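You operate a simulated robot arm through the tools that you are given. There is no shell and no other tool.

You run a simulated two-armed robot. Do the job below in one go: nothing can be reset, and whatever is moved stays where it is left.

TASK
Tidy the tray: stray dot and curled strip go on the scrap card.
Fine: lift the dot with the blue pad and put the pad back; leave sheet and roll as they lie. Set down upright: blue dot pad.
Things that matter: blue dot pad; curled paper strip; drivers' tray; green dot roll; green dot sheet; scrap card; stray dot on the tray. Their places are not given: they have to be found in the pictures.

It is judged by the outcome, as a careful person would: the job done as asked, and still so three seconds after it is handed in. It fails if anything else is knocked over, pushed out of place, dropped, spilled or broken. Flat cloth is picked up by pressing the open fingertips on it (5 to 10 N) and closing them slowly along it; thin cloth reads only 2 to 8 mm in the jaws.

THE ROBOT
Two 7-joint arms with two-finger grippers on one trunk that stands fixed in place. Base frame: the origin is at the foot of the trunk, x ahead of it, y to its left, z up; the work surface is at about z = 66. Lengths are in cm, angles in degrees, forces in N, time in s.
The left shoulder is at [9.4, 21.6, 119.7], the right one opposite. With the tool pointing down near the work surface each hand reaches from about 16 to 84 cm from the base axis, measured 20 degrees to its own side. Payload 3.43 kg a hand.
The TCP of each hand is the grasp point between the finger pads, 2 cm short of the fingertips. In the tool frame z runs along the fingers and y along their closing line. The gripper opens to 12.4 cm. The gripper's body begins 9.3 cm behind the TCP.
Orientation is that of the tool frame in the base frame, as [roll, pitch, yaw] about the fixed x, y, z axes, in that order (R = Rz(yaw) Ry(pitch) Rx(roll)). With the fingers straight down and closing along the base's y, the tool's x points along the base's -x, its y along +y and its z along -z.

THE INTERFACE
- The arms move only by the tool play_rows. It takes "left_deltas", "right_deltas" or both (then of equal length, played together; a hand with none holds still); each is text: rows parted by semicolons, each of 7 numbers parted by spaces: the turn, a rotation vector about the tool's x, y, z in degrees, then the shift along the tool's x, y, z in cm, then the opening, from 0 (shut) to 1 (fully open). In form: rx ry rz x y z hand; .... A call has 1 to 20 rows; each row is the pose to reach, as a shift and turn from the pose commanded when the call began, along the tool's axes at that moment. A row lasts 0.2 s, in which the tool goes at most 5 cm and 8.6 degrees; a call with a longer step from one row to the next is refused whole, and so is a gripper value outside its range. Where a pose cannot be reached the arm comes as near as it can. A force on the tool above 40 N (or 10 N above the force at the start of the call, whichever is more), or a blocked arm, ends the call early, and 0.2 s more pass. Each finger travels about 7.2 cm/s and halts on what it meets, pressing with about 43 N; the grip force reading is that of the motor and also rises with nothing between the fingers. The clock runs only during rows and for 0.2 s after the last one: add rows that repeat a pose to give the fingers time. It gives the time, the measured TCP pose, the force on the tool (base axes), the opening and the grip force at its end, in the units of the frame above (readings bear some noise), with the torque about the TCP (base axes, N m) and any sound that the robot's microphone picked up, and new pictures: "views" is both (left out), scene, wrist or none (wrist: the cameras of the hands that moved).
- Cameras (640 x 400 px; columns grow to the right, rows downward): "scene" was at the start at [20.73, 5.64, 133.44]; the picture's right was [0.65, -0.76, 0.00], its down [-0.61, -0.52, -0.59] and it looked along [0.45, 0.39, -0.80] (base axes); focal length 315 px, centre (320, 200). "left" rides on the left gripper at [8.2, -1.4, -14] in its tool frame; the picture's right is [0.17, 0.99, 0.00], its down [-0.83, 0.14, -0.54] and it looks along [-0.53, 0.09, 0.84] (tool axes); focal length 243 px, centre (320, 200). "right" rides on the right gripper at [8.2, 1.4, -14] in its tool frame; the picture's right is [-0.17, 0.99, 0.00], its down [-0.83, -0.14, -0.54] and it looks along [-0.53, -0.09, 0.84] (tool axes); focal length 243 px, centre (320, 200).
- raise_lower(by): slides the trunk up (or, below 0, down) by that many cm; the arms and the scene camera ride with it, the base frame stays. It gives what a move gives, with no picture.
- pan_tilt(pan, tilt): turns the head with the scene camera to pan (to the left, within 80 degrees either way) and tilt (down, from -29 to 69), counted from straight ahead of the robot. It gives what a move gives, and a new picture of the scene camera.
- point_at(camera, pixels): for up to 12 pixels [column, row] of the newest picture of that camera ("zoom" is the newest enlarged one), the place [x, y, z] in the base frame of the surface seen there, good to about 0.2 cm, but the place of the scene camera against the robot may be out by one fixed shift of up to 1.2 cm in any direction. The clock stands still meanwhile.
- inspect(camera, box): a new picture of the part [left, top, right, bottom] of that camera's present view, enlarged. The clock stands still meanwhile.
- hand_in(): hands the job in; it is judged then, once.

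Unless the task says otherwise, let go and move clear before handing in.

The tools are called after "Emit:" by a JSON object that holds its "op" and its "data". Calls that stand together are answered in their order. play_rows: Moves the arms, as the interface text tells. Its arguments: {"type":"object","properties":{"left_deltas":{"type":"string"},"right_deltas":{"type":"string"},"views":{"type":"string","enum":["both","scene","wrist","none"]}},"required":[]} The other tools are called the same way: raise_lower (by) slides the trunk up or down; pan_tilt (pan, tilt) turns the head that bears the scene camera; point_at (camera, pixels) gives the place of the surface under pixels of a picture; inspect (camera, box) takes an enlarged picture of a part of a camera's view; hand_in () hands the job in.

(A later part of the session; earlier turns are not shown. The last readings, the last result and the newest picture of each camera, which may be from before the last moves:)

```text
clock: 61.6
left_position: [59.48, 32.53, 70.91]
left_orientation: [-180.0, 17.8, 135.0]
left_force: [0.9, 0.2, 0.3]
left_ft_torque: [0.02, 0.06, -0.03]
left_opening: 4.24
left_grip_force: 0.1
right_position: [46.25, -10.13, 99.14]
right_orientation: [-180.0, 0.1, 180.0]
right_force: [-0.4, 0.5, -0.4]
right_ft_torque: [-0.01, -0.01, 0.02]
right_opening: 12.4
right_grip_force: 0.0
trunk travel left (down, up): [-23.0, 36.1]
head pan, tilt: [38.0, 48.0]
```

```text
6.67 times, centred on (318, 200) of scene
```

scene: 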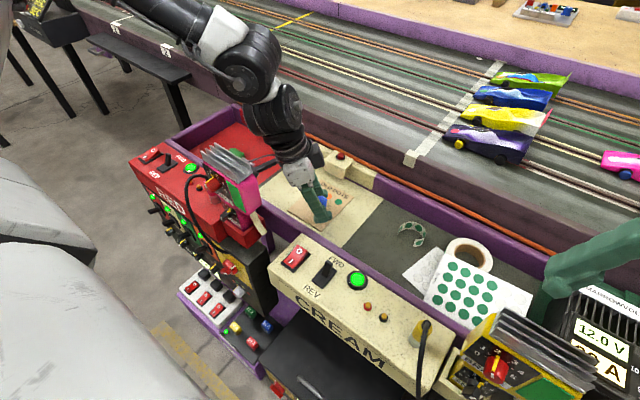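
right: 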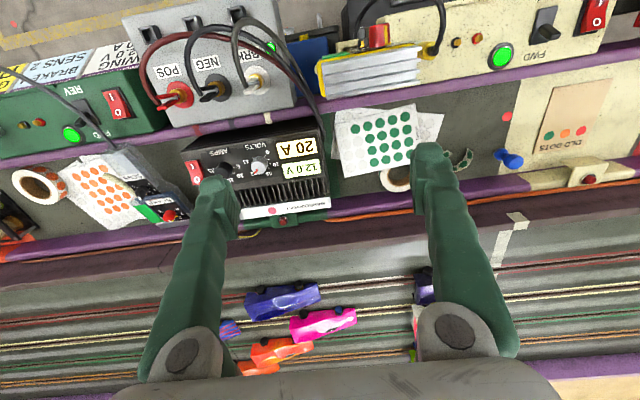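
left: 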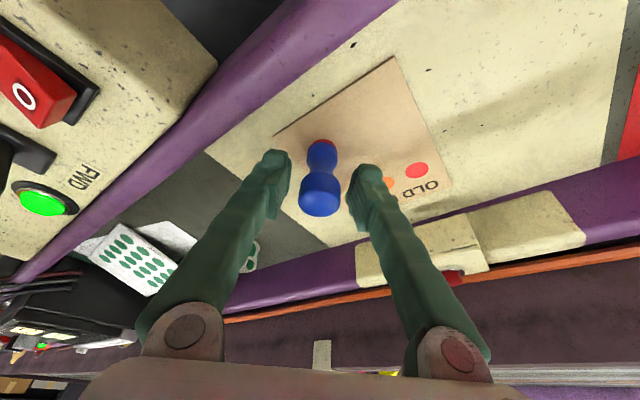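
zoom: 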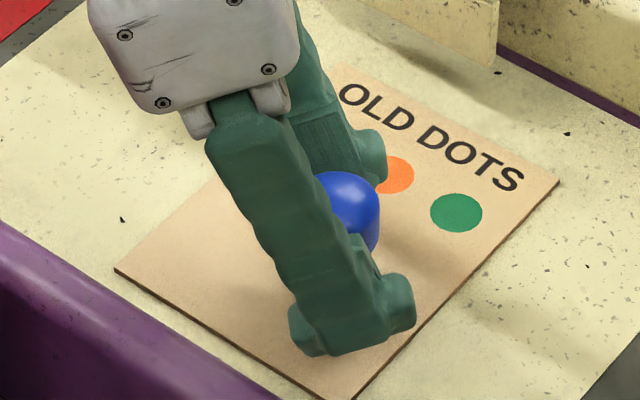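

The pad stands upright on the card by itself. I'll close on it again and lift slowly to see whether the dot stays.

Emit:
{"op": "play_rows", "data": {"left_deltas": "0 0 0 0 0 0 0.28; 0 0 0 0 0 0 0.22; 0 0 0 0 0 0 0.18; 0 0 0 0 0 0 0.14; 0 0 0 0 0 0 0.1; 0 0 0 0 0 0 0.1; 0 0 0 -0.03 0 -0.1 0.1; 0 0 0 -0.06 0 -0.19 0.1; 0 0 0 -0.15 0 -0.48 0.1; 0 0 0 -0.365 0 -1.144 0.1; 0 0 0 -0.365 0 -1.144 0.1", "views": "wrist"}}

Emit:
{"op": "inspect", "data": {"camera": "left", "box": [240, 80, 400, 180]}}

```text
clock: 64.0
left_position: [59.56, 32.65, 72.19]
left_orientation: [-180.0, 17.7, 135.0]
left_force: [-0.8, 0.1, -0.6]
left_ft_torque: [-0.01, 0.02, -0.07]
left_opening: 2.5
left_grip_force: 43.7
right_position: [46.28, -10.06, 99.06]
right_orientation: [-179.9, 0.0, 180.0]
right_force: [0.6, -0.5, 0.1]
right_ft_torque: [-0.01, -0.01, 0.02]
right_opening: 12.43
right_grip_force: 0.0
trunk travel left (down, up): [-23.0, 36.1]
head pan, tilt: [38.0, 48.0]
```

left: 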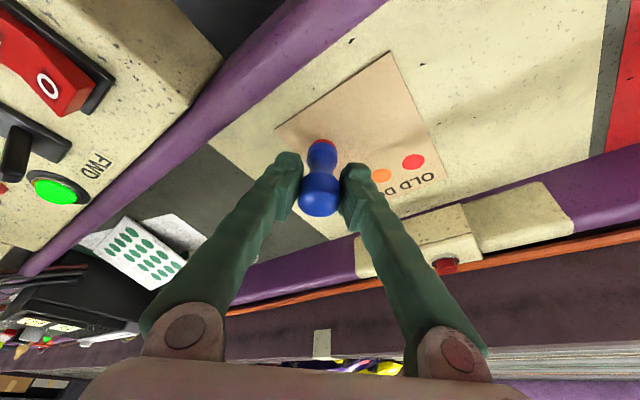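

```text
4.00 times, centred on (320, 130) of left
```

zoom: 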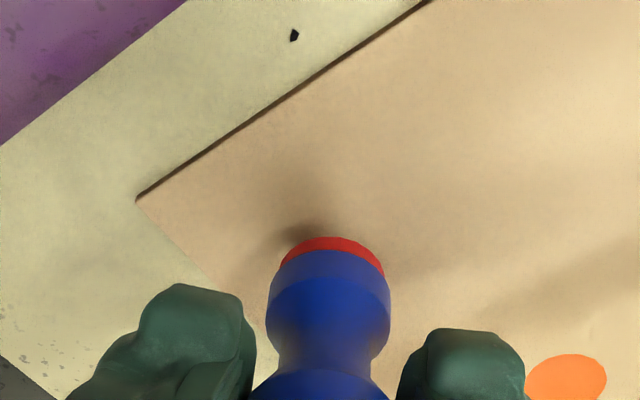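

It is still on the pad. I'll try a longer dwell: about 18 N for three seconds, then a slow lift.

Emit:
{"op": "play_rows", "data": {"left_deltas": "0 0 0 0.304 0 0.953 0.1; 0 0 0 0.395 0 1.239 0.1; 0 0 0 0.432 0 1.353 0.1; 0 0 0 0.45 0 1.41 0.1; 0 0 0 0.45 0 1.41 0.1; 0 0 0 0.45 0 1.41 0.1; 0 0 0 0.45 0 1.41 0.1; 0 0 0 0.45 0 1.41 0.1; 0 0 0 0.45 0 1.41 0.1; 0 0 0 0.45 0 1.41 0.1; 0 0 0 0.45 0 1.41 0.1; 0 0 0 0.45 0 1.41 0.1; 0 0 0 0.45 0 1.41 0.1; 0 0 0 0.45 0 1.41 0.1; 0 0 0 0.45 0 1.41 0.1; 0 0 0 0.45 0 1.41 0.1; 0 0 0 0.45 0 1.41 0.1; 0 0 0 0.45 0 1.41 0.1; 0 0 0 0.45 0 1.41 0.1", "views": "none"}}

Emit:
{"op": "play_rows", "data": {"left_deltas": "0 0 0 -0.02 0 -0.05 0.1; 0 0 0 -0.03 0 -0.1 0.1; 0 0 0 -0.05 0 -0.15 0.1; 0 0 0 -0.06 0 -0.2 0.1; 0 0 0 -0.08 0 -0.25 0.1; 0 0 0 -0.1 0 -0.3 0.1; 0 0 0 -0.11 0 -0.35 0.1; 0 0 0 -0.13 0 -0.4 0.1; 0 0 0 -0.16 0 -0.5 0.1; 0 0 0 -0.22 0 -0.7 0.1; 0 0 0 -0.32 0 -1 0.1; 0 0 0 -0.45 0 -1.41 0.1; 0 0 0 -0.45 0 -1.41 0.1", "views": "wrist"}}

Emit:
{"op": "inspect", "data": {"camera": "left", "box": [240, 80, 400, 180]}}

```text
clock: 68.0
left_position: [59.41, 32.49, 70.81]
left_orientation: [180.0, 17.8, 135.0]
left_force: [0.9, -0.9, 25.9]
left_ft_torque: [-0.08, 0.11, -0.01]
left_opening: 2.51
left_grip_force: 43.1
right_position: [46.05, -10.13, 99.21]
right_orientation: [179.8, 0.1, -180.0]
right_force: [-0.3, -0.6, -0.9]
right_ft_torque: [-0.02, 0.0, 0.01]
right_opening: 12.42
right_grip_force: 0.1
trunk travel left (down, up): [-23.0, 36.1]
head pan, tilt: [38.0, 48.0]
```

```text
clock: 70.8
left_position: [59.54, 32.73, 72.02]
left_orientation: [-179.8, 17.6, 135.0]
left_force: [1.0, 0.3, -0.8]
left_ft_torque: [-0.03, 0.0, 0.0]
left_opening: 2.49
left_grip_force: 42.9
right_position: [46.25, -10.17, 99.02]
right_orientation: [180.0, 0.0, 179.9]
right_force: [-0.2, -0.4, -0.4]
right_ft_torque: [0.02, -0.02, 0.0]
right_opening: 12.39
right_grip_force: 0.0
trunk travel left (down, up): [-23.0, 36.1]
head pan, tilt: [38.0, 48.0]
```

left: 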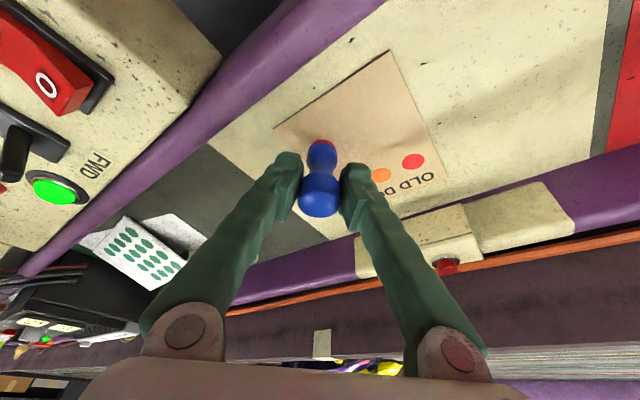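

```text
4.00 times, centred on (320, 130) of left
```

zoom: 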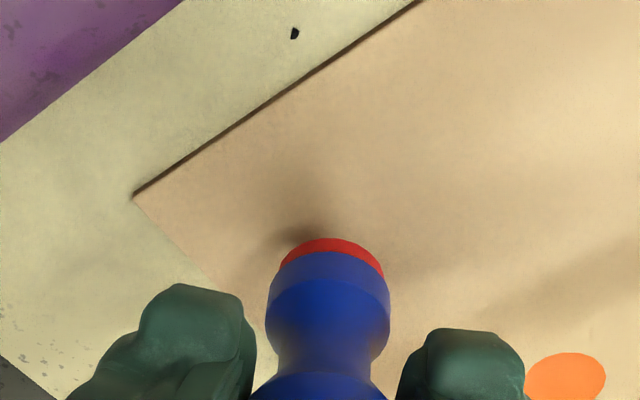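

Dwell doesn't help. Next I'll try a gentle sideways wipe: press with about 10 N and slide 1.5 cm across the card, then lift.

Emit:
{"op": "play_rows", "data": {"left_deltas": "0 0 0 0.304 0 0.953 0.1; 0 0 0 0.395 0 1.239 0.1; 0 0 0 0.41 0 1.287 0.1; 0 0 0 0.41 0 1.287 0.1; 0 0 0 0.41 0.3 1.287 0.1; 0 0 0 0.41 0.6 1.287 0.1; 0 0 0 0.41 0.9 1.287 0.1; 0 0 0 0.41 1.2 1.287 0.1; 0 0 0 0.41 1.5 1.287 0.1; 0 0 0 0.41 1.5 1.287 0.1", "views": "none"}}

Emit:
{"op": "play_rows", "data": {"left_deltas": "0 0 0 -0.03 0 -0.1 0.1; 0 0 0 -0.1 0 -0.3 0.1; 0 0 0 -0.22 0 -0.7 0.1; 0 0 0 -0.41 0 -1.287 0.1; 0 0 0 -0.41 0 -1.287 0.1", "views": "wrist"}}

Emit:
{"op": "inspect", "data": {"camera": "left", "box": [240, 80, 400, 180]}}

```text
clock: 73.0
left_position: [60.54, 33.74, 70.84]
left_orientation: [-180.0, 17.6, 135.1]
left_force: [-2.8, -2.6, 8.0]
left_ft_torque: [-0.16, 0.08, 0.02]
left_opening: 2.51
left_grip_force: 42.8
right_position: [46.28, -10.15, 99.18]
right_orientation: [-180.0, 0.1, -180.0]
right_force: [0.5, -0.2, 0.4]
right_ft_torque: [0.01, -0.02, 0.01]
right_opening: 12.4
right_grip_force: 0.0
trunk travel left (down, up): [-23.0, 36.1]
head pan, tilt: [38.0, 48.0]
```

```text
clock: 74.2
left_position: [60.63, 33.84, 71.95]
left_orientation: [179.9, 17.8, 135.0]
left_force: [1.0, -0.2, -0.9]
left_ft_torque: [0.01, 0.0, -0.01]
left_opening: 2.51
left_grip_force: 42.9
right_position: [46.26, -10.15, 99.17]
right_orientation: [-179.9, 0.0, 180.0]
right_force: [0.2, -0.4, 0.2]
right_ft_torque: [-0.01, -0.04, 0.01]
right_opening: 12.4
right_grip_force: 0.0
trunk travel left (down, up): [-23.0, 36.1]
head pan, tilt: [38.0, 48.0]
```

left: 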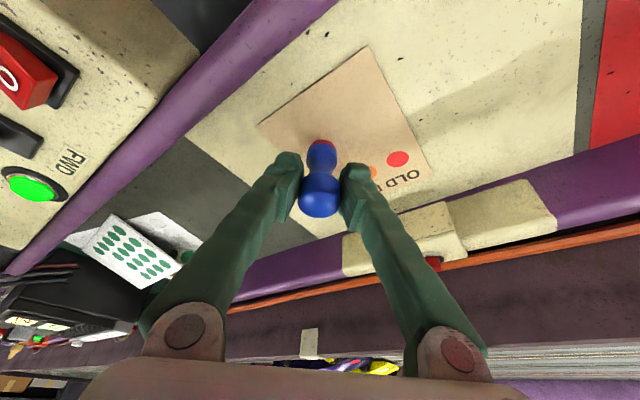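

```text
4.00 times, centred on (320, 130) of left
```

zoom: 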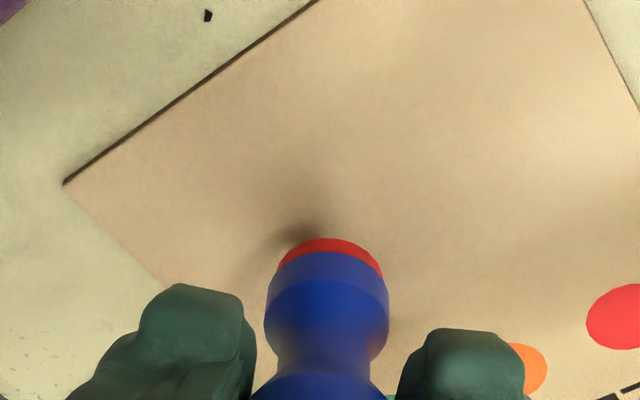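

Still attached; the friction was 3.8 N. I'll check that the card hasn't moved (its corner now at zoom (67,183)).

Emit:
{"op": "point_at", "data": {"camera": "zoom", "pixels": [[70, 184], [310, 3], [635, 105], [160, 275], [330, 245], [330, 255], [618, 318]]}}

Emit:
{"op": "inspect", "data": {"camera": "right", "box": [520, 100, 616, 160]}}

```text
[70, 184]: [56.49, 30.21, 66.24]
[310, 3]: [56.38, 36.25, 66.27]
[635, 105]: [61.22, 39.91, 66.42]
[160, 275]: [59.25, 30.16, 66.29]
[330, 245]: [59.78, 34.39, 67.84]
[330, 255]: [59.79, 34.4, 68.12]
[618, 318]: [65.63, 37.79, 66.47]
```

```text
6.67 times, centred on (568, 130) of right
```

zoom: 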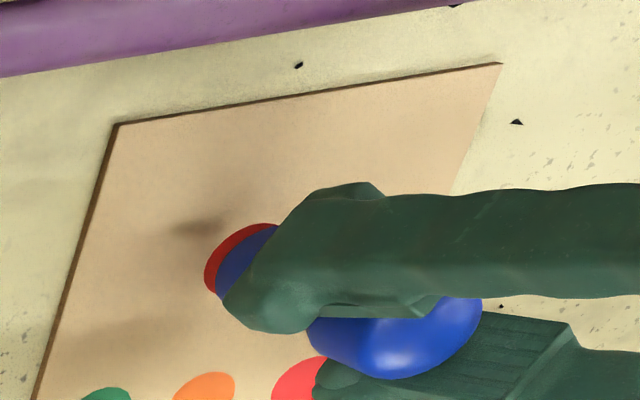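

The card is unmoved. Next I'll rock the pad further, to 30° on its edge under a light press, to peel it off.

Emit:
{"op": "play_rows", "data": {"left_deltas": "0 0 0 0.304 0 0.953 0.1; 0 0 0 0.395 0 1.239 0.1; 0 0 0 0.42 0 1.315 0.1; 0 0 0 0.42 0 1.315 0.1; 5.72 0 -1.82 0.374 0.491 1.172 0.1; 11.44 0 -3.65 0.369 0.987 1.158 0.1; 17.15 0 -5.47 0.38 1.481 1.191 0.1; 22.87 0 -7.3 0.406 1.969 1.273 0.1; 28.59 0 -9.12 0.448 2.446 1.404 0.1; 28.59 0 -9.12 0.448 2.446 1.404 0.1", "views": "both"}}

Emit:
{"op": "inspect", "data": {"camera": "scene", "box": [270, 170, 366, 230]}}

Emit:
{"op": "inspect", "data": {"camera": "right", "box": [520, 100, 616, 160]}}

```text
clock: 76.4
left_position: [62.22, 35.47, 70.63]
left_orientation: [-148.7, 15.3, 144.0]
left_force: [0.6, 1.7, 12.9]
left_ft_torque: [-0.06, 0.08, 0.0]
left_opening: 2.49
left_grip_force: 43.0
right_position: [46.12, -10.06, 99.04]
right_orientation: [180.0, 0.1, -179.9]
right_force: [0.0, -0.6, -0.5]
right_ft_torque: [-0.03, 0.01, 0.02]
right_opening: 12.4
right_grip_force: 0.0
trunk travel left (down, up): [-23.0, 36.1]
head pan, tilt: [38.0, 48.0]
```

scene: 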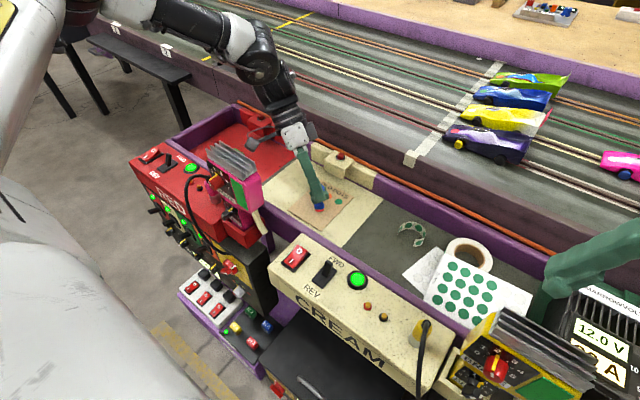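
left: 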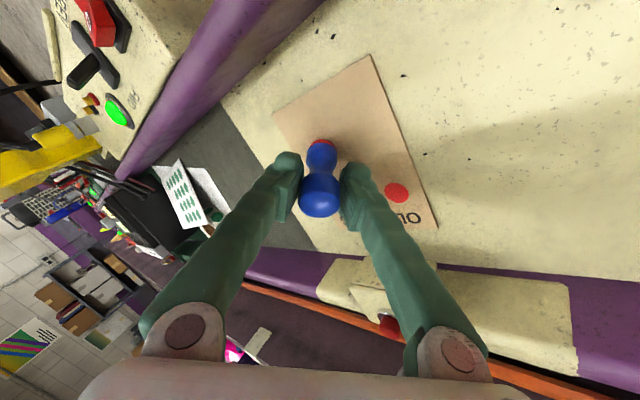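

```text
6.67 times, centred on (318, 200) of scene
```

zoom: 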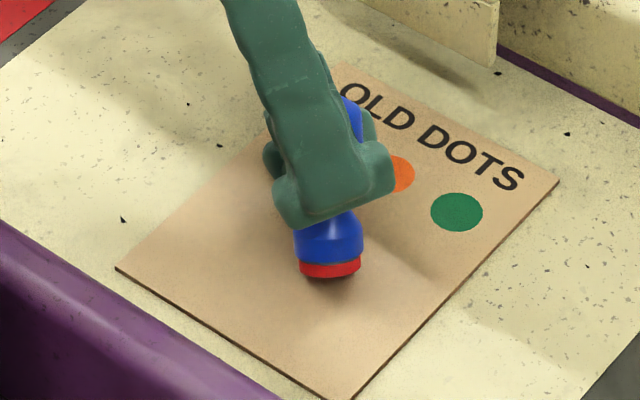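

```text
6.67 times, centred on (568, 130) of right
```

zoom: 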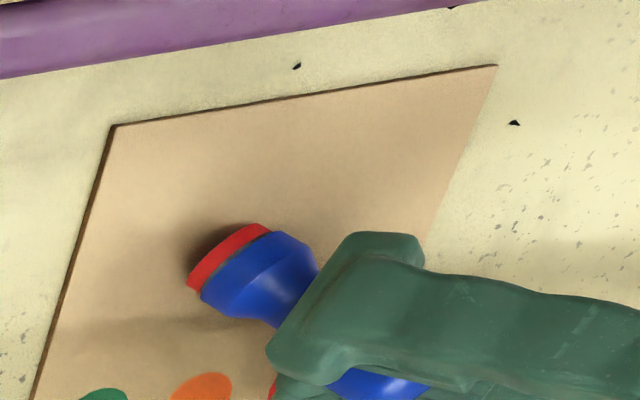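

At 30° tilt with 13 N the red disc is still against the base. I'll lift from this tilt and see whether it peels.

Emit:
{"op": "play_rows", "data": {"left_deltas": "0 0 0 0.03 0.05 -0.15 0.1; 0 0 0 -0.07 0.1 -0.4 0.1; 0 0 0 -0.1 0.3 -0.7 0.1; 0 0 0 -0.15 0.5 -1.1 0.1; 0 0 0 -0.15 0.5 -1.1 0.1", "views": "wrist"}}

Emit:
{"op": "inspect", "data": {"camera": "right", "box": [520, 100, 616, 160]}}

Emit:
{"op": "inspect", "data": {"camera": "scene", "box": [270, 170, 366, 230]}}

```text
clock: 77.6
left_position: [62.84, 36.15, 71.15]
left_orientation: [-148.7, 15.2, 144.1]
left_force: [0.7, 1.0, -1.3]
left_ft_torque: [0.03, -0.03, 0.0]
left_opening: 2.5
left_grip_force: 42.8
right_position: [46.18, -10.1, 99.09]
right_orientation: [180.0, 0.0, 180.0]
right_force: [0.5, 0.0, -0.7]
right_ft_torque: [0.02, 0.0, 0.02]
right_opening: 12.43
right_grip_force: 0.0
trunk travel left (down, up): [-23.0, 36.1]
head pan, tilt: [38.0, 48.0]
```

left: 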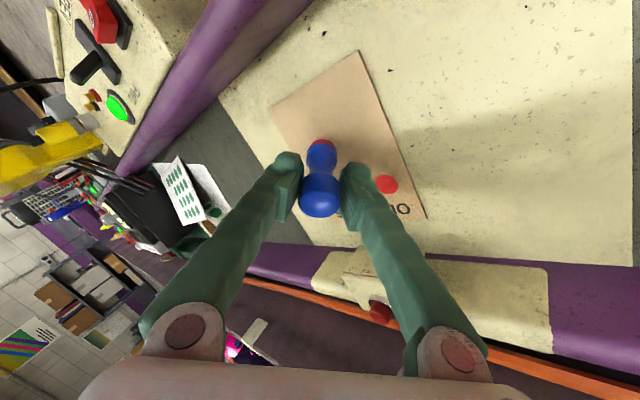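

```text
6.67 times, centred on (568, 130) of right
```

zoom: 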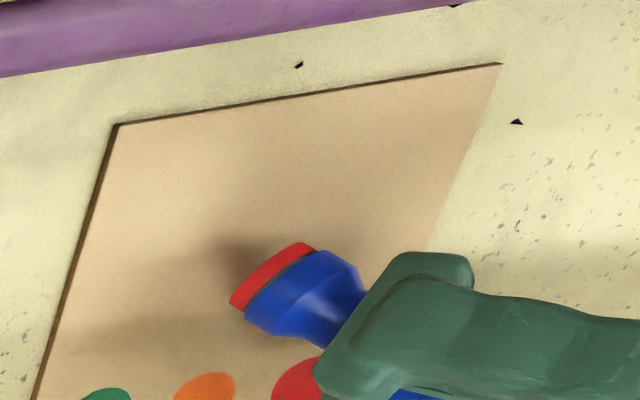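

```text
6.67 times, centred on (318, 200) of scene
```

zoom: 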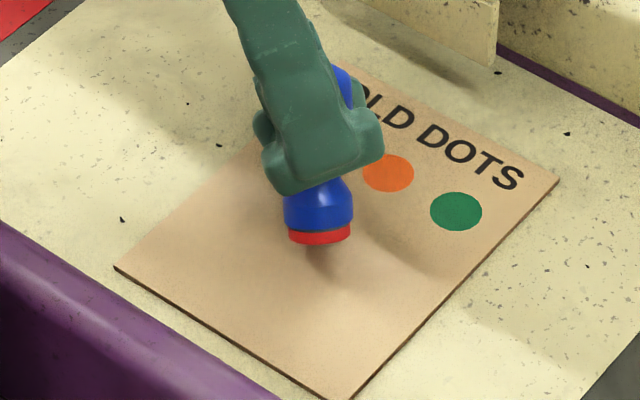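

The dot stays on the tilted face. I'll straighten up over the card and then try a much larger twist under press.

Emit:
{"op": "play_rows", "data": {"left_deltas": "0 0 0 -0.263 -0.5 -0.825 0.1; -5.72 0 1.82 -0.175 -1.0 -0.549 0.1; -11.44 0 3.65 -0.087 -1.5 -0.272 0.1; -17.15 0 5.47 0.002 -2.0 0.004 0.1; -22.87 0 7.3 0.09 -2.51 0.281 0.1; -28.59 0 9.12 0.178 -3.01 0.557 0.1; -28.59 0 9.12 0.178 -3.01 0.557 0.1", "views": "none"}}

Emit:
{"op": "inspect", "data": {"camera": "left", "box": [240, 80, 400, 180]}}

Emit:
{"op": "inspect", "data": {"camera": "right", "box": [520, 100, 616, 160]}}

```text
clock: 79.2
left_position: [60.88, 34.36, 72.45]
left_orientation: [-179.9, 17.7, 135.0]
left_force: [0.6, -0.2, -0.7]
left_ft_torque: [0.02, 0.01, 0.01]
left_opening: 2.5
left_grip_force: 43.1
right_position: [46.3, -10.09, 99.07]
right_orientation: [179.9, -0.1, 180.0]
right_force: [0.4, -0.6, -0.3]
right_ft_torque: [-0.03, 0.01, 0.02]
right_opening: 12.4
right_grip_force: 0.0
trunk travel left (down, up): [-23.0, 36.1]
head pan, tilt: [38.0, 48.0]
```

```text
4.00 times, centred on (320, 130) of left
```

zoom: 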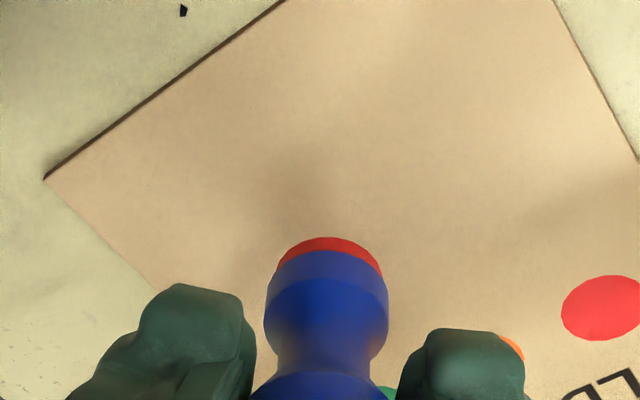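

```text
6.67 times, centred on (568, 130) of right
```

zoom: 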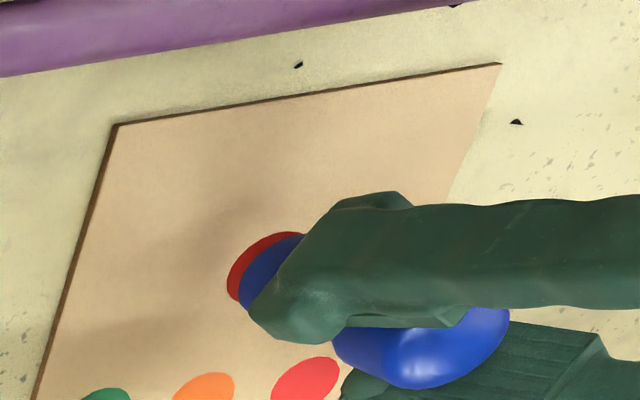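

Upright again at TCP z 72.45 with the card unmoved. Now I'll press with about 12 N and twist 72° clockwise.

Emit:
{"op": "play_rows", "data": {"left_deltas": "0 0 0 0.365 0 1.144 0.1; 0 0 0 0.456 0 1.43 0.1; 0 0 0 0.517 0 1.62 0.1; 0 0 0 0.547 0 1.715 0.1; 2.43 0 7.62 0.547 0 1.715 0.1; 4.86 0 15.25 0.547 0 1.715 0.1; 7.3 0 22.87 0.547 0 1.715 0.1; 9.73 0 30.5 0.547 0 1.715 0.1; 12.16 0 38.12 0.547 0 1.715 0.1; 14.59 0 45.74 0.547 0 1.715 0.1; 17.02 0 53.37 0.547 0 1.715 0.1; 19.46 0 60.99 0.547 0 1.715 0.1; 21.89 0 68.62 0.547 0 1.715 0.1; 21.89 0 68.62 0.547 0 1.715 0.1", "views": "none"}}

Emit:
{"op": "play_rows", "data": {"left_deltas": "0 0 0 -0.03 0 -0.1 0.1; 0 0 0 -0.1 0 -0.3 0.1; 0 0 0 -0.22 0 -0.7 0.1; 0 0 0 -0.426 0 -1.334 0.1; 0 0 0 -0.426 0 -1.334 0.1", "views": "both"}}

Emit:
{"op": "inspect", "data": {"camera": "left", "box": [240, 80, 400, 180]}}

```text
clock: 82.2
left_position: [60.67, 34.14, 70.58]
left_orientation: [180.0, 17.6, 62.9]
left_force: [0.8, -1.0, 29.8]
left_ft_torque: [-0.05, 0.03, -0.01]
left_opening: 2.47
left_grip_force: 43.2
right_position: [46.09, -10.19, 99.09]
right_orientation: [179.8, 0.1, 180.0]
right_force: [0.7, -0.3, 0.2]
right_ft_torque: [0.0, 0.01, 0.02]
right_opening: 12.42
right_grip_force: 0.0
trunk travel left (down, up): [-23.0, 36.1]
head pan, tilt: [38.0, 48.0]
```

```text
clock: 83.4
left_position: [60.78, 34.31, 71.89]
left_orientation: [-179.9, 17.8, 63.1]
left_force: [0.3, -0.1, -1.1]
left_ft_torque: [-0.01, 0.03, 0.04]
left_opening: 2.48
left_grip_force: 43.1
right_position: [46.31, -10.04, 99.05]
right_orientation: [179.9, -0.1, 180.0]
right_force: [0.6, -0.2, -0.7]
right_ft_torque: [0.02, 0.03, 0.01]
right_opening: 12.4
right_grip_force: 0.0
trunk travel left (down, up): [-23.0, 36.1]
head pan, tilt: [38.0, 48.0]
```

scene: 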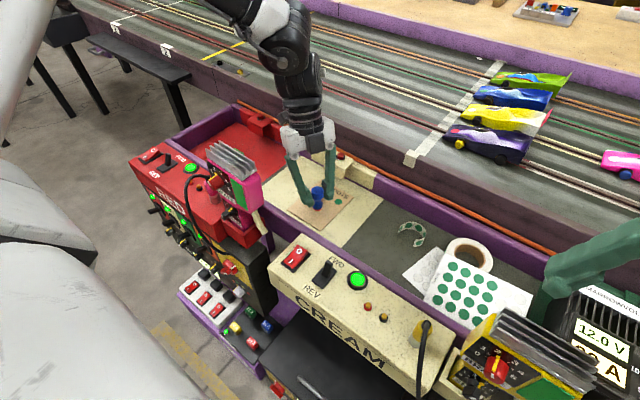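
left: 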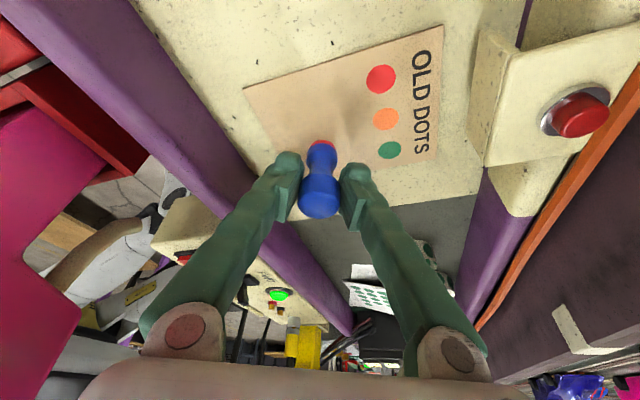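

```text
4.00 times, centred on (320, 130) of left
```

zoom: 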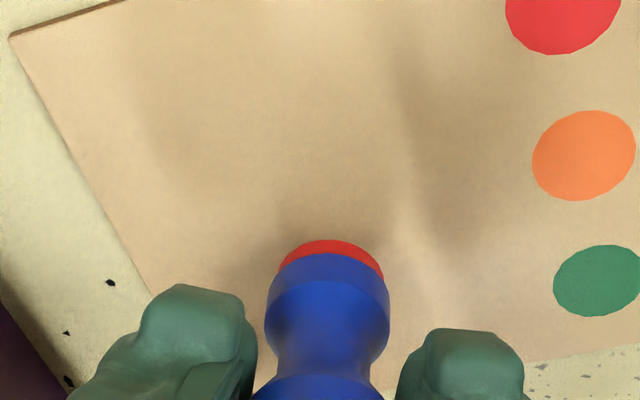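

Even a 72° twist under 30 N leaves the dot on the pad, so it must be scraped off by something. I'll find out whether the right hand can help over the card: first raise the left hand clear, then turn the right hand inward, with its fingers shut.

Emit:
{"op": "play_rows", "data": {"left_deltas": "0 0 0 -0.9 0 -2.86 0.1; 0 0 0 -1.8 0 -5.7 0.1; 0 0 0 -2.4 0 -7.6 0.1; 0 0 0 -2.4 0 -7.6 0.1; 0 0 0 -2.4 0 -7.6 0.1; 0 0 0 -2.4 0 -7.6 0.1; 0 0 0 -2.4 0 -7.6 0.1", "right_deltas": "0 0 -8 -1 3.3 0 0.8; 0 0 -16 -2 6.6 0 0.6; 0 0 -24 -3 10 0 0.4; 0 0 -32 -4 13.3 0 0.2; 0 0 -40 -5 16.7 0 0; 0 0 -47 -6 20 0 0; 0 0 -47 -6 20 0 0", "views": "both"}}

```text
clock: 85.2
left_position: [60.93, 34.19, 79.87]
left_orientation: [-179.9, 17.8, 63.1]
left_force: [0.5, -1.3, -1.0]
left_ft_torque: [0.05, 0.04, 0.0]
left_opening: 2.47
left_grip_force: 42.8
right_position: [34.75, 5.18, 97.96]
right_orientation: [173.6, 7.1, -145.3]
right_force: [0.0, -0.3, 0.8]
right_ft_torque: [0.07, 0.05, -0.02]
right_opening: 0.0
right_grip_force: 34.4
right hand out of reach, approached as far as the arm can: row 1, 2, 3, 4, 5, 6, 7
trunk travel left (down, up): [-23.0, 36.1]
head pan, tilt: [38.0, 48.0]
stopped in row 7 (right hand): the arm was blocked; the commanded pose is now the measured one
```

scene: 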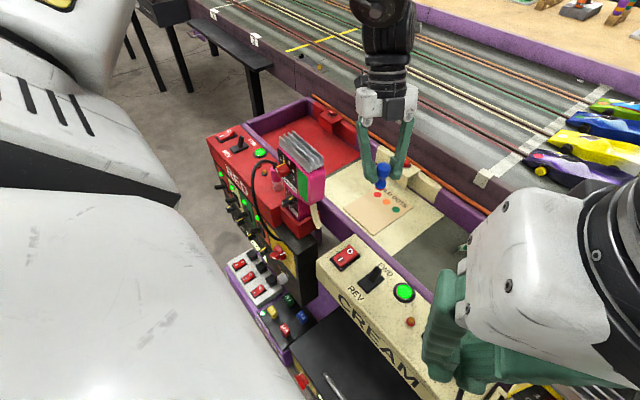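
right: 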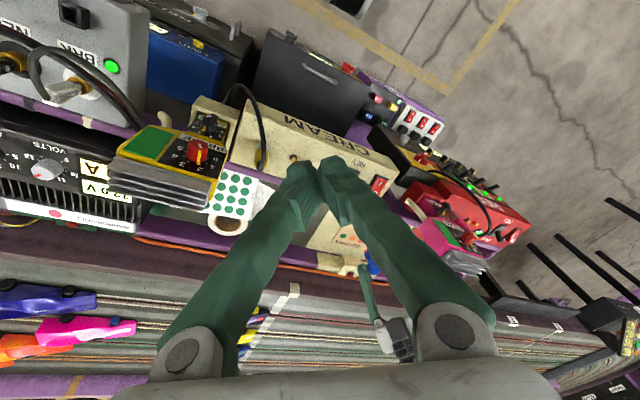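
left: 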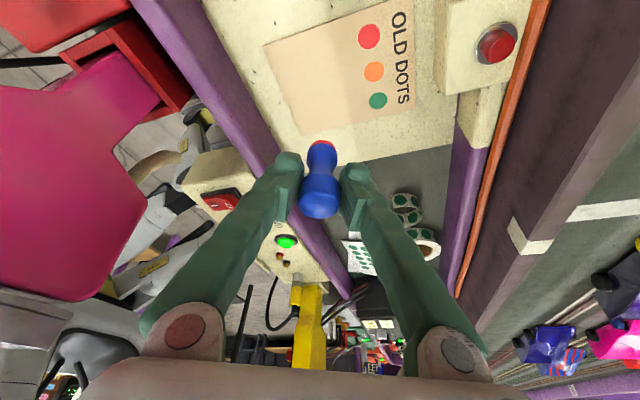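

The right arm could not go inward, and it was blocked near [35,5,98], with the scene view looking shifted. I'll back the right hand out the way it came.

Emit:
{"op": "play_rows", "data": {"right_deltas": "1.04 0.62 4.4 -0.1 -2.3 -0.5 0; 2.09 1.24 8.75 -0.2 -4.7 -1 0; 3.13 1.86 13.1 -0.3 -7 -1.5 0; 4.18 2.48 17.5 -0.4 -9.35 -2 0; 5.22 3.1 21.9 -0.5 -11.7 -2.5 0; 6.26 3.71 26.2 -0.6 -14 -3 0; 7.31 4.33 30.6 -0.7 -16.4 -3.5 0; 8.35 4.95 35 -0.83 -18.7 -4 0; 8.35 4.95 35 -0.83 -18.7 -4 0", "views": "scene"}}

```text
clock: 87.2
left_position: [60.89, 34.25, 79.64]
left_orientation: [-180.0, 17.8, 62.9]
left_force: [-0.3, 0.1, -0.4]
left_ft_torque: [-0.01, -0.02, -0.01]
left_opening: 2.48
left_grip_force: 43.2
right_position: [45.84, -9.78, 100.08]
right_orientation: [-179.5, 0.2, -179.7]
right_force: [0.6, 0.0, -0.1]
right_ft_torque: [0.01, 0.01, -0.01]
right_opening: 0.0
right_grip_force: 34.5
trunk travel left (down, up): [-23.0, 36.1]
head pan, tilt: [38.0, 48.0]
```

scene: 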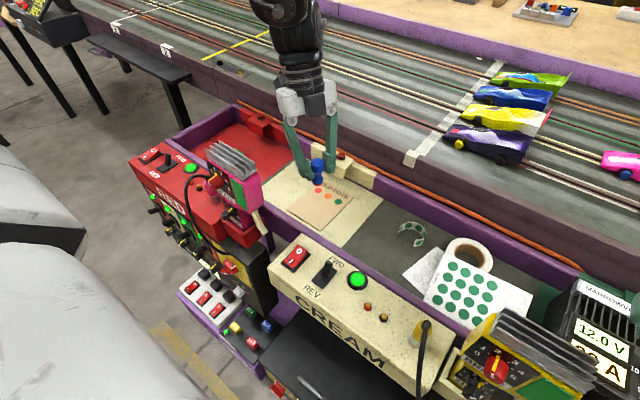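

The head view is back to normal and the right hand is clear again. Next idea: a harder wipe with the pad held lower, so I'll stand the pad on the card, let go, and take it about 1.3 cm lower.

Emit:
{"op": "play_rows", "data": {"left_deltas": "0 0 0 0.9 0 2.86 0.1; 0 0 0 1.8 0 5.7 0.1; 0 0 0 2.43 0 7.62 0.1; 0 0 0 2.61 0 8.2 0.1; 0 0 0 2.675 0 8.386 0.1; 0 0 0 2.675 0 8.386 0.1; 0 0 0 2.675 0 8.386 0.16; 0 0 0 2.675 0 8.386 0.2; 0 0 0 2.675 0 8.386 0.25; 0 0 0 2.675 0 8.386 0.32; 0 0 0 2.675 0 8.386 0.32", "views": "wrist"}}

Emit:
{"op": "inspect", "data": {"camera": "left", "box": [240, 80, 400, 180]}}

Emit:
{"op": "inspect", "data": {"camera": "scene", "box": [270, 160, 366, 220]}}

```text
clock: 89.5
left_position: [60.91, 34.3, 70.98]
left_orientation: [180.0, 17.7, 63.0]
left_force: [0.3, -0.1, -0.2]
left_ft_torque: [0.0, -0.01, -0.03]
left_opening: 3.99
left_grip_force: 0.1
right_position: [45.88, -9.86, 100.14]
right_orientation: [-179.6, 0.2, -179.5]
right_force: [-0.5, 0.6, -1.0]
right_ft_torque: [0.01, 0.01, 0.01]
right_opening: 0.0
right_grip_force: 34.3
trunk travel left (down, up): [-23.0, 36.1]
head pan, tilt: [38.0, 48.0]
```

left: 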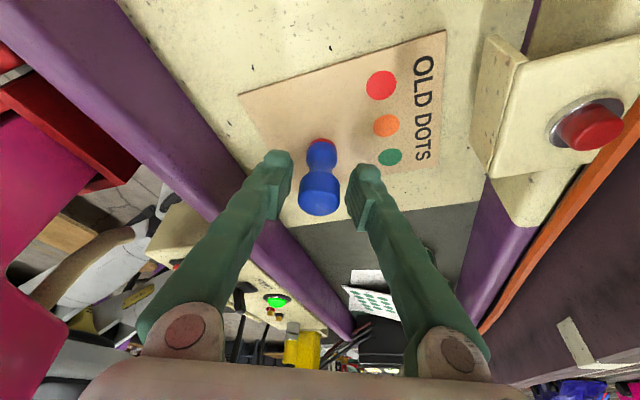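

```text
4.00 times, centred on (320, 130) of left
```

zoom: 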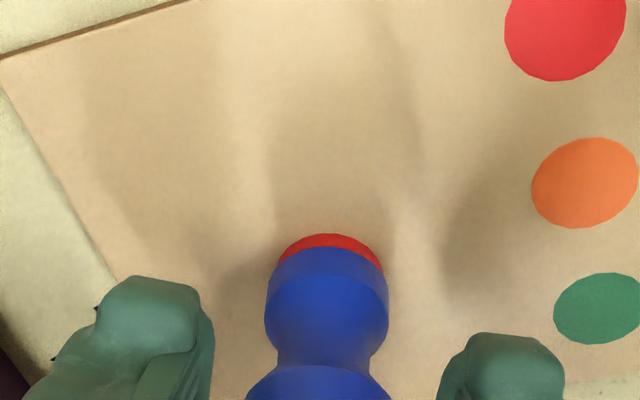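

```text
6.67 times, centred on (318, 190) of scene
```

zoom: 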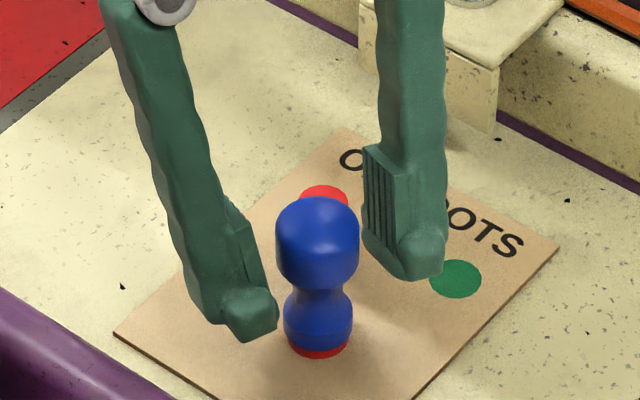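

The pad stands steady with the dot under it (red rim at scene zoom (318,352)). I'll lower the fingers 1.3 cm, regrip so they span cap and base, press about 20 N and wipe 2 cm.

Emit:
{"op": "play_rows", "data": {"left_deltas": "0 0 0 0.2 0 0.62 0.32; 0 0 0 0.395 0 1.239 0.32; 0 0 0 0.395 0 1.239 0.26; 0 0 0 0.395 0 1.239 0.2; 0 0 0 0.395 0 1.239 0.15; 0 0 0 0.395 0 1.239 0.1; 0 0 0 0.395 0 1.239 0.1; 0 0 0 0.456 0 1.43 0.1; 0 0 0 0.486 0 1.525 0.1; 0 0 0 0.517 0 1.62 0.1; 0 0 0 0.517 0 1.62 0.1", "views": "none"}}

```text
clock: 92.0
left_position: [60.86, 34.18, 69.52]
left_orientation: [179.8, 17.7, 62.9]
left_force: [-0.5, -0.9, 20.6]
left_ft_torque: [-0.05, 0.03, 0.04]
left_opening: 1.71
left_grip_force: 42.9
right_position: [45.7, -9.93, 100.24]
right_orientation: [-179.6, 0.3, -179.6]
right_force: [-0.8, 0.7, -0.8]
right_ft_torque: [-0.03, 0.0, 0.01]
right_opening: 0.01
right_grip_force: 34.6
trunk travel left (down, up): [-23.0, 36.1]
head pan, tilt: [38.0, 48.0]
```

The fingers now hold the narrower lower part (opening 1.71), pressing with 20.6 N. Now I'll wipe 2 cm along the closing direction.

Emit:
{"op": "play_rows", "data": {"left_deltas": "0 0 0 0 0.3 0 0.1; 0 0 0 0 0.6 0 0.1; 0 0 0 0 0.9 0 0.1; 0 0 0 0 1.2 0 0.1; 0 0 0 0 1.5 0 0.1; 0 0 0 0 1.8 0 0.1; 0 0 0 0 2.1 0 0.1", "views": "none"}}

Emit:
{"op": "play_rows", "data": {"left_deltas": "0 0 0 -0.06 0 -0.2 0.1; 0 0 0 -0.15 0 -0.5 0.1; 0 0 0 -0.3 0 -0.953 0.1; 0 0 0 -0.52 0 -1.62 0.1; 0 0 0 -0.52 0 -1.62 0.1", "views": "both"}}

Emit:
{"op": "inspect", "data": {"camera": "left", "box": [240, 80, 400, 180]}}

Emit:
{"op": "inspect", "data": {"camera": "scene", "box": [270, 160, 366, 220]}}

```text
clock: 93.5
left_position: [62.57, 33.2, 69.32]
left_orientation: [-180.0, 17.8, 63.0]
left_force: [-3.9, 1.7, 8.5]
left_ft_torque: [0.07, 0.11, 0.0]
left_opening: 1.65
left_grip_force: 42.7
right_position: [45.75, -9.82, 100.14]
right_orientation: [-179.6, 0.2, -179.6]
right_force: [-0.6, -0.2, -0.6]
right_ft_torque: [-0.02, -0.01, -0.02]
right_opening: 0.0
right_grip_force: 34.8
trunk travel left (down, up): [-23.0, 36.1]
head pan, tilt: [38.0, 48.0]
```

```text
clock: 94.8
left_position: [62.83, 33.3, 70.89]
left_orientation: [-179.9, 17.8, 63.0]
left_force: [0.7, 0.1, -0.8]
left_ft_torque: [0.04, 0.03, 0.01]
left_opening: 1.66
left_grip_force: 42.9
right_position: [45.84, -9.83, 100.06]
right_orientation: [-179.6, 0.2, -179.6]
right_force: [0.0, 0.2, -0.6]
right_ft_torque: [0.01, 0.04, 0.01]
right_opening: 0.0
right_grip_force: 34.3
trunk travel left (down, up): [-23.0, 36.1]
head pan, tilt: [38.0, 48.0]
```

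scene: 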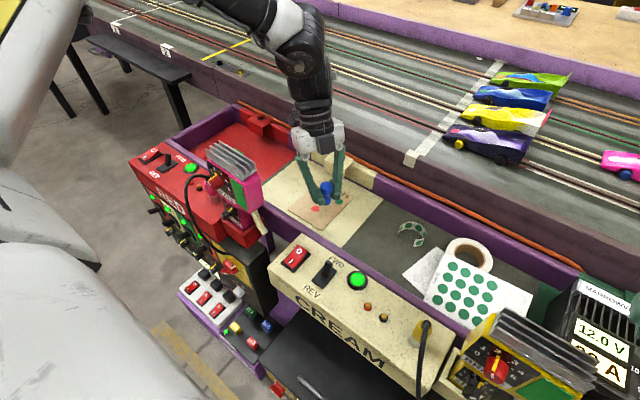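
left: 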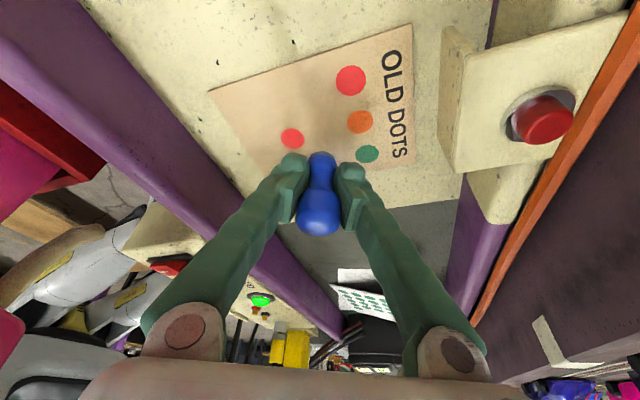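

```text
4.00 times, centred on (320, 130) of left
```

zoom: 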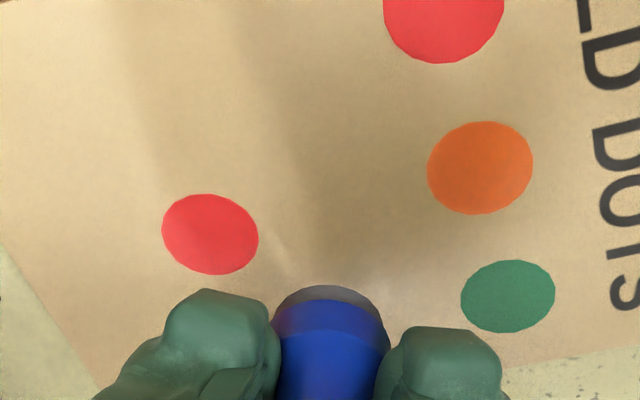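

```text
6.67 times, centred on (318, 190) of scene
```

zoom: 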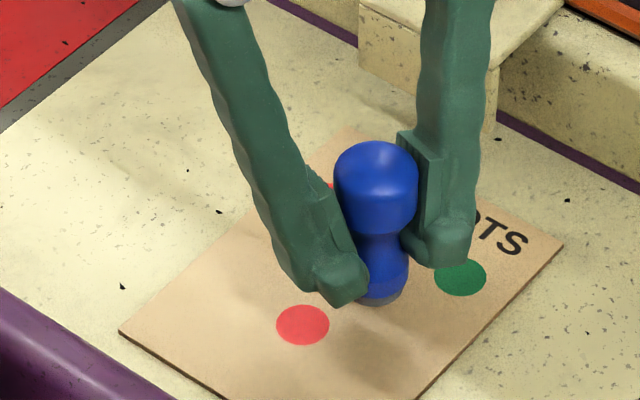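

The dot has come off and lies flat on the card at left zoom (210,235), and the pad's base is clear again. I'll check the dot's and the card's places.

Emit:
{"op": "point_at", "data": {"camera": "left", "pixels": [[292, 138], [212, 91], [410, 27], [413, 163], [350, 80], [360, 121], [367, 154], [322, 153], [320, 215]]}}

Emit:
{"op": "point_at", "data": {"camera": "zoom", "pixels": [[302, 325], [122, 331], [560, 245], [410, 395], [378, 300], [375, 160], [460, 277]]}}

```text
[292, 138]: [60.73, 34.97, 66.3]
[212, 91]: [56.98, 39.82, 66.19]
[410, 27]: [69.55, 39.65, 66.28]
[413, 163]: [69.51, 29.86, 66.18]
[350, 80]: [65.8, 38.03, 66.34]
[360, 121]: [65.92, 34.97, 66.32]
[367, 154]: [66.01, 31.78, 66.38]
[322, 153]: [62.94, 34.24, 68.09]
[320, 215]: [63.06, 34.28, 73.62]
```

```text
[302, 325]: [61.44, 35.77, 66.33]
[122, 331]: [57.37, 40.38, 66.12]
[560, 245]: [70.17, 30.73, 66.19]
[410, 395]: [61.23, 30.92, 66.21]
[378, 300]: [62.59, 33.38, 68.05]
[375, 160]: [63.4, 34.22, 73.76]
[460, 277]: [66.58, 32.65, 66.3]
```

The dot sits on the card at about [60.7,35.0], and the card's corners and printed dots are where they were. Now I'll lift the pad and turn back to yaw 135 before returning it.

Emit:
{"op": "play_rows", "data": {"left_deltas": "0 0 0 -0.4 0 -1.2 0.1; 0 0 0 -1 0 -3.2 0.1; -2.43 0 -7.62 -1.6 0 -5 0.1; -4.86 0 -15.25 -2.13 0 -6.67 0.1; -7.3 0 -22.87 -2.13 0 -6.67 0.1; -9.73 0 -30.5 -2.13 0 -6.67 0.1; -12.16 0 -38.12 -2.13 0 -6.67 0.1; -14.59 0 -45.74 -2.13 0 -6.67 0.1; -17.02 0 -53.37 -2.13 0 -6.67 0.1; -19.46 0 -60.99 -2.13 0 -6.67 0.1; -21.89 0 -68.62 -2.13 0 -6.67 0.1; -21.89 0 -68.62 -2.13 0 -6.67 0.1", "views": "both"}}

Emit:
{"op": "inspect", "data": {"camera": "left", "box": [240, 110, 400, 210]}}

```text
clock: 97.3
left_position: [62.71, 33.32, 77.9]
left_orientation: [-179.8, 17.7, 135.3]
left_force: [-0.2, 0.2, -1.7]
left_ft_torque: [0.0, -0.01, 0.02]
left_opening: 1.68
left_grip_force: 43.3
right_position: [45.82, -9.75, 100.05]
right_orientation: [-179.6, 0.3, -179.5]
right_force: [-0.3, 0.4, -0.2]
right_ft_torque: [-0.02, -0.05, 0.05]
right_opening: 0.0
right_grip_force: 34.0
trunk travel left (down, up): [-23.0, 36.1]
head pan, tilt: [38.0, 48.0]
```

scene: 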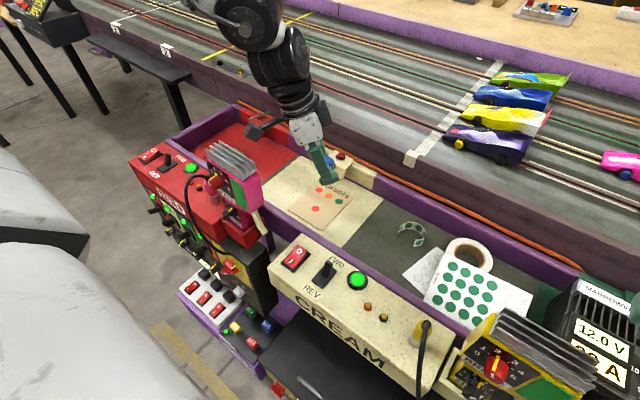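
left: 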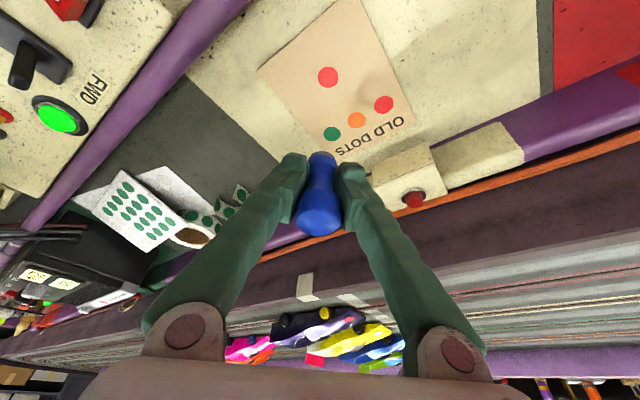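

```text
4.00 times, centred on (320, 160) of left
```

zoom: 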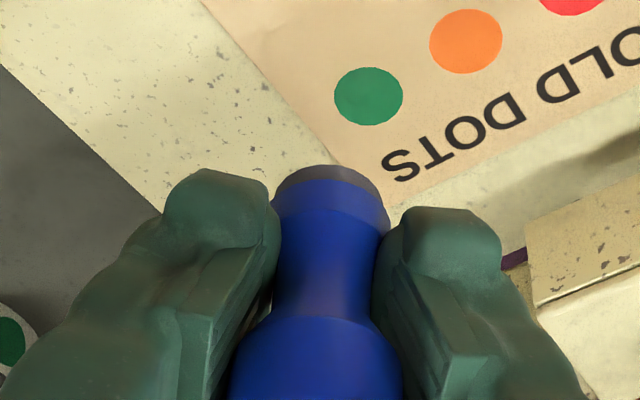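

The pad is held upright and the red dot is on the card at scene (316,209). I'll measure the pad's axis in the hand before moving it home.

Emit:
{"op": "point_at", "data": {"camera": "zoom", "pixels": [[328, 170], [280, 195], [384, 200], [328, 190], [316, 325], [316, 360], [240, 370], [395, 370], [330, 215], [320, 280]]}}

Emit:
{"op": "inspect", "data": {"camera": "left", "box": [240, 150, 400, 250]}}

Emit:
{"op": "point_at", "data": {"camera": "zoom", "pixels": [[316, 330], [316, 300], [316, 250], [240, 270], [398, 270], [316, 200], [235, 250], [402, 250], [270, 310], [370, 310]]}}

```text
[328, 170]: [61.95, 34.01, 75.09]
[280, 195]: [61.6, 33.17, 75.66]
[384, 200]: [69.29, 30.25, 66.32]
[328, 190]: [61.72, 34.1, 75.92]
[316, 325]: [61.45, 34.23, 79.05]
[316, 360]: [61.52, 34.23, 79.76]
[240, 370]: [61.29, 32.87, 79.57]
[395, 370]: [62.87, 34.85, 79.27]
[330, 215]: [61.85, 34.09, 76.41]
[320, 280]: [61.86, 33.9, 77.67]
```

```text
4.00 times, centred on (320, 200) of left
```

zoom: 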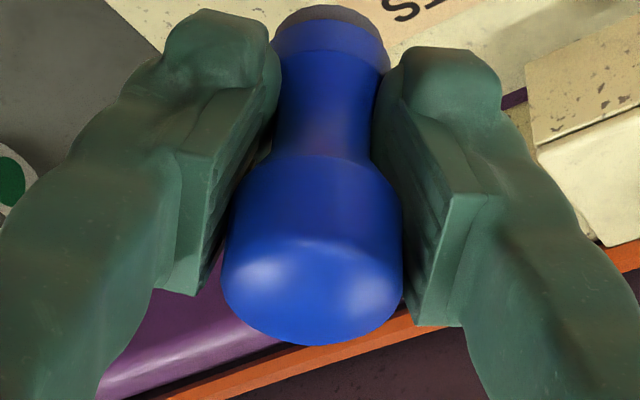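

```text
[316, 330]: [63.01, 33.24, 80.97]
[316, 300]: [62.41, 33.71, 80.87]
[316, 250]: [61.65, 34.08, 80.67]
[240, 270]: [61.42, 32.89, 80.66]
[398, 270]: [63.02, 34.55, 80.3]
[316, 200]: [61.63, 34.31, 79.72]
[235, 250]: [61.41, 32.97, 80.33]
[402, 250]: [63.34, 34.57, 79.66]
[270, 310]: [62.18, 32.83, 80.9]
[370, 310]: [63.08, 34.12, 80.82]
```

The pad's axis is at about [62.57,33.4], upright, with its bottom near z≈75. I'll carry it over its original spot [67.7,23.1].

Emit:
{"op": "play_rows", "data": {"left_deltas": "0 0 0 -2.5 -0.9 0.85 0.1; 0 0 0 -5.2 -1.9 1.8 0.1; 0 0 0 -7.8 -2.9 3.2 0.1; 0 0 0 -9.78 -3.64 5.22 0.1; 0 0 0 -9.78 -3.64 5.22 0.1", "views": "both"}}

Emit:
{"op": "inspect", "data": {"camera": "left", "box": [240, 120, 400, 220]}}

Emit:
{"op": "point_at", "data": {"camera": "zoom", "pixels": [[325, 130], [325, 150], [280, 160], [380, 165], [316, 300], [240, 390], [395, 390], [316, 320], [316, 380], [316, 240]]}}

```text
clock: 98.5
left_position: [68.02, 23.14, 76.0]
left_orientation: [-180.0, 17.6, 135.0]
left_force: [0.2, -0.3, -0.1]
left_ft_torque: [0.03, -0.01, -0.01]
left_opening: 1.65
left_grip_force: 42.7
right_position: [45.73, -9.74, 100.15]
right_orientation: [-179.6, 0.3, -179.6]
right_force: [-0.4, 0.2, 0.4]
right_ft_torque: [0.01, -0.04, 0.0]
right_opening: 0.0
right_grip_force: 34.0
trunk travel left (down, up): [-23.0, 36.1]
head pan, tilt: [38.0, 48.0]
```

scene: 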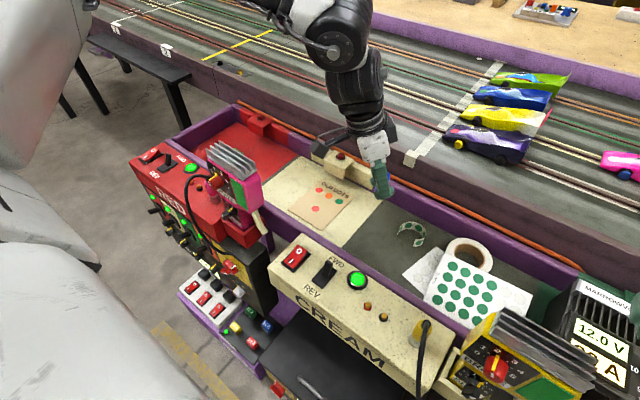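
left: 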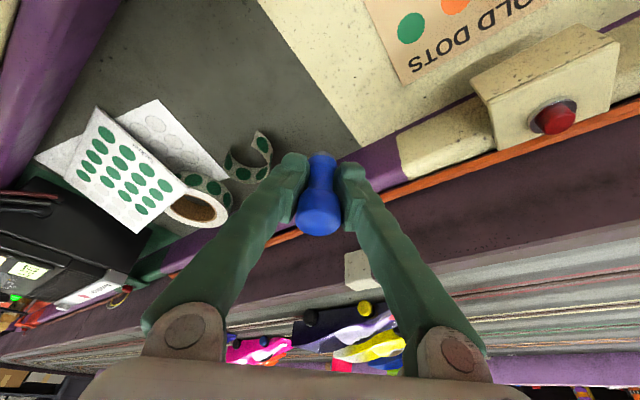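

```text
4.00 times, centred on (320, 170) of left
```

zoom: 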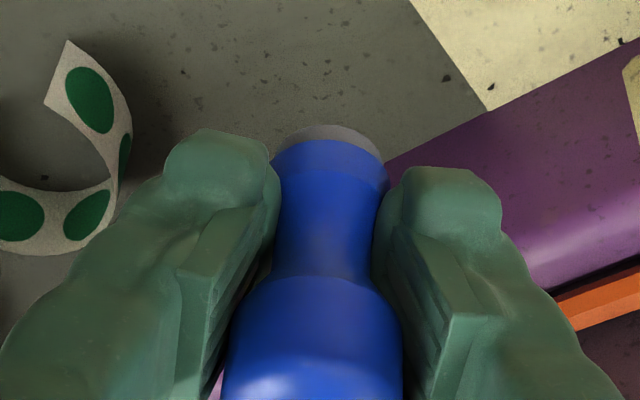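

```text
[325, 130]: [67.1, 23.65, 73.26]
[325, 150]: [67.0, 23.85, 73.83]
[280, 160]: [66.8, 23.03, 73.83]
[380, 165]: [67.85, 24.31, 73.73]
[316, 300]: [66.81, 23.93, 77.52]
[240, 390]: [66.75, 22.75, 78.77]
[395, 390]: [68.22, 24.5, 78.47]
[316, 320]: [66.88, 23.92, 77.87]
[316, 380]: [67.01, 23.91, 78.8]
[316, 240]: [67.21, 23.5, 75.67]
```

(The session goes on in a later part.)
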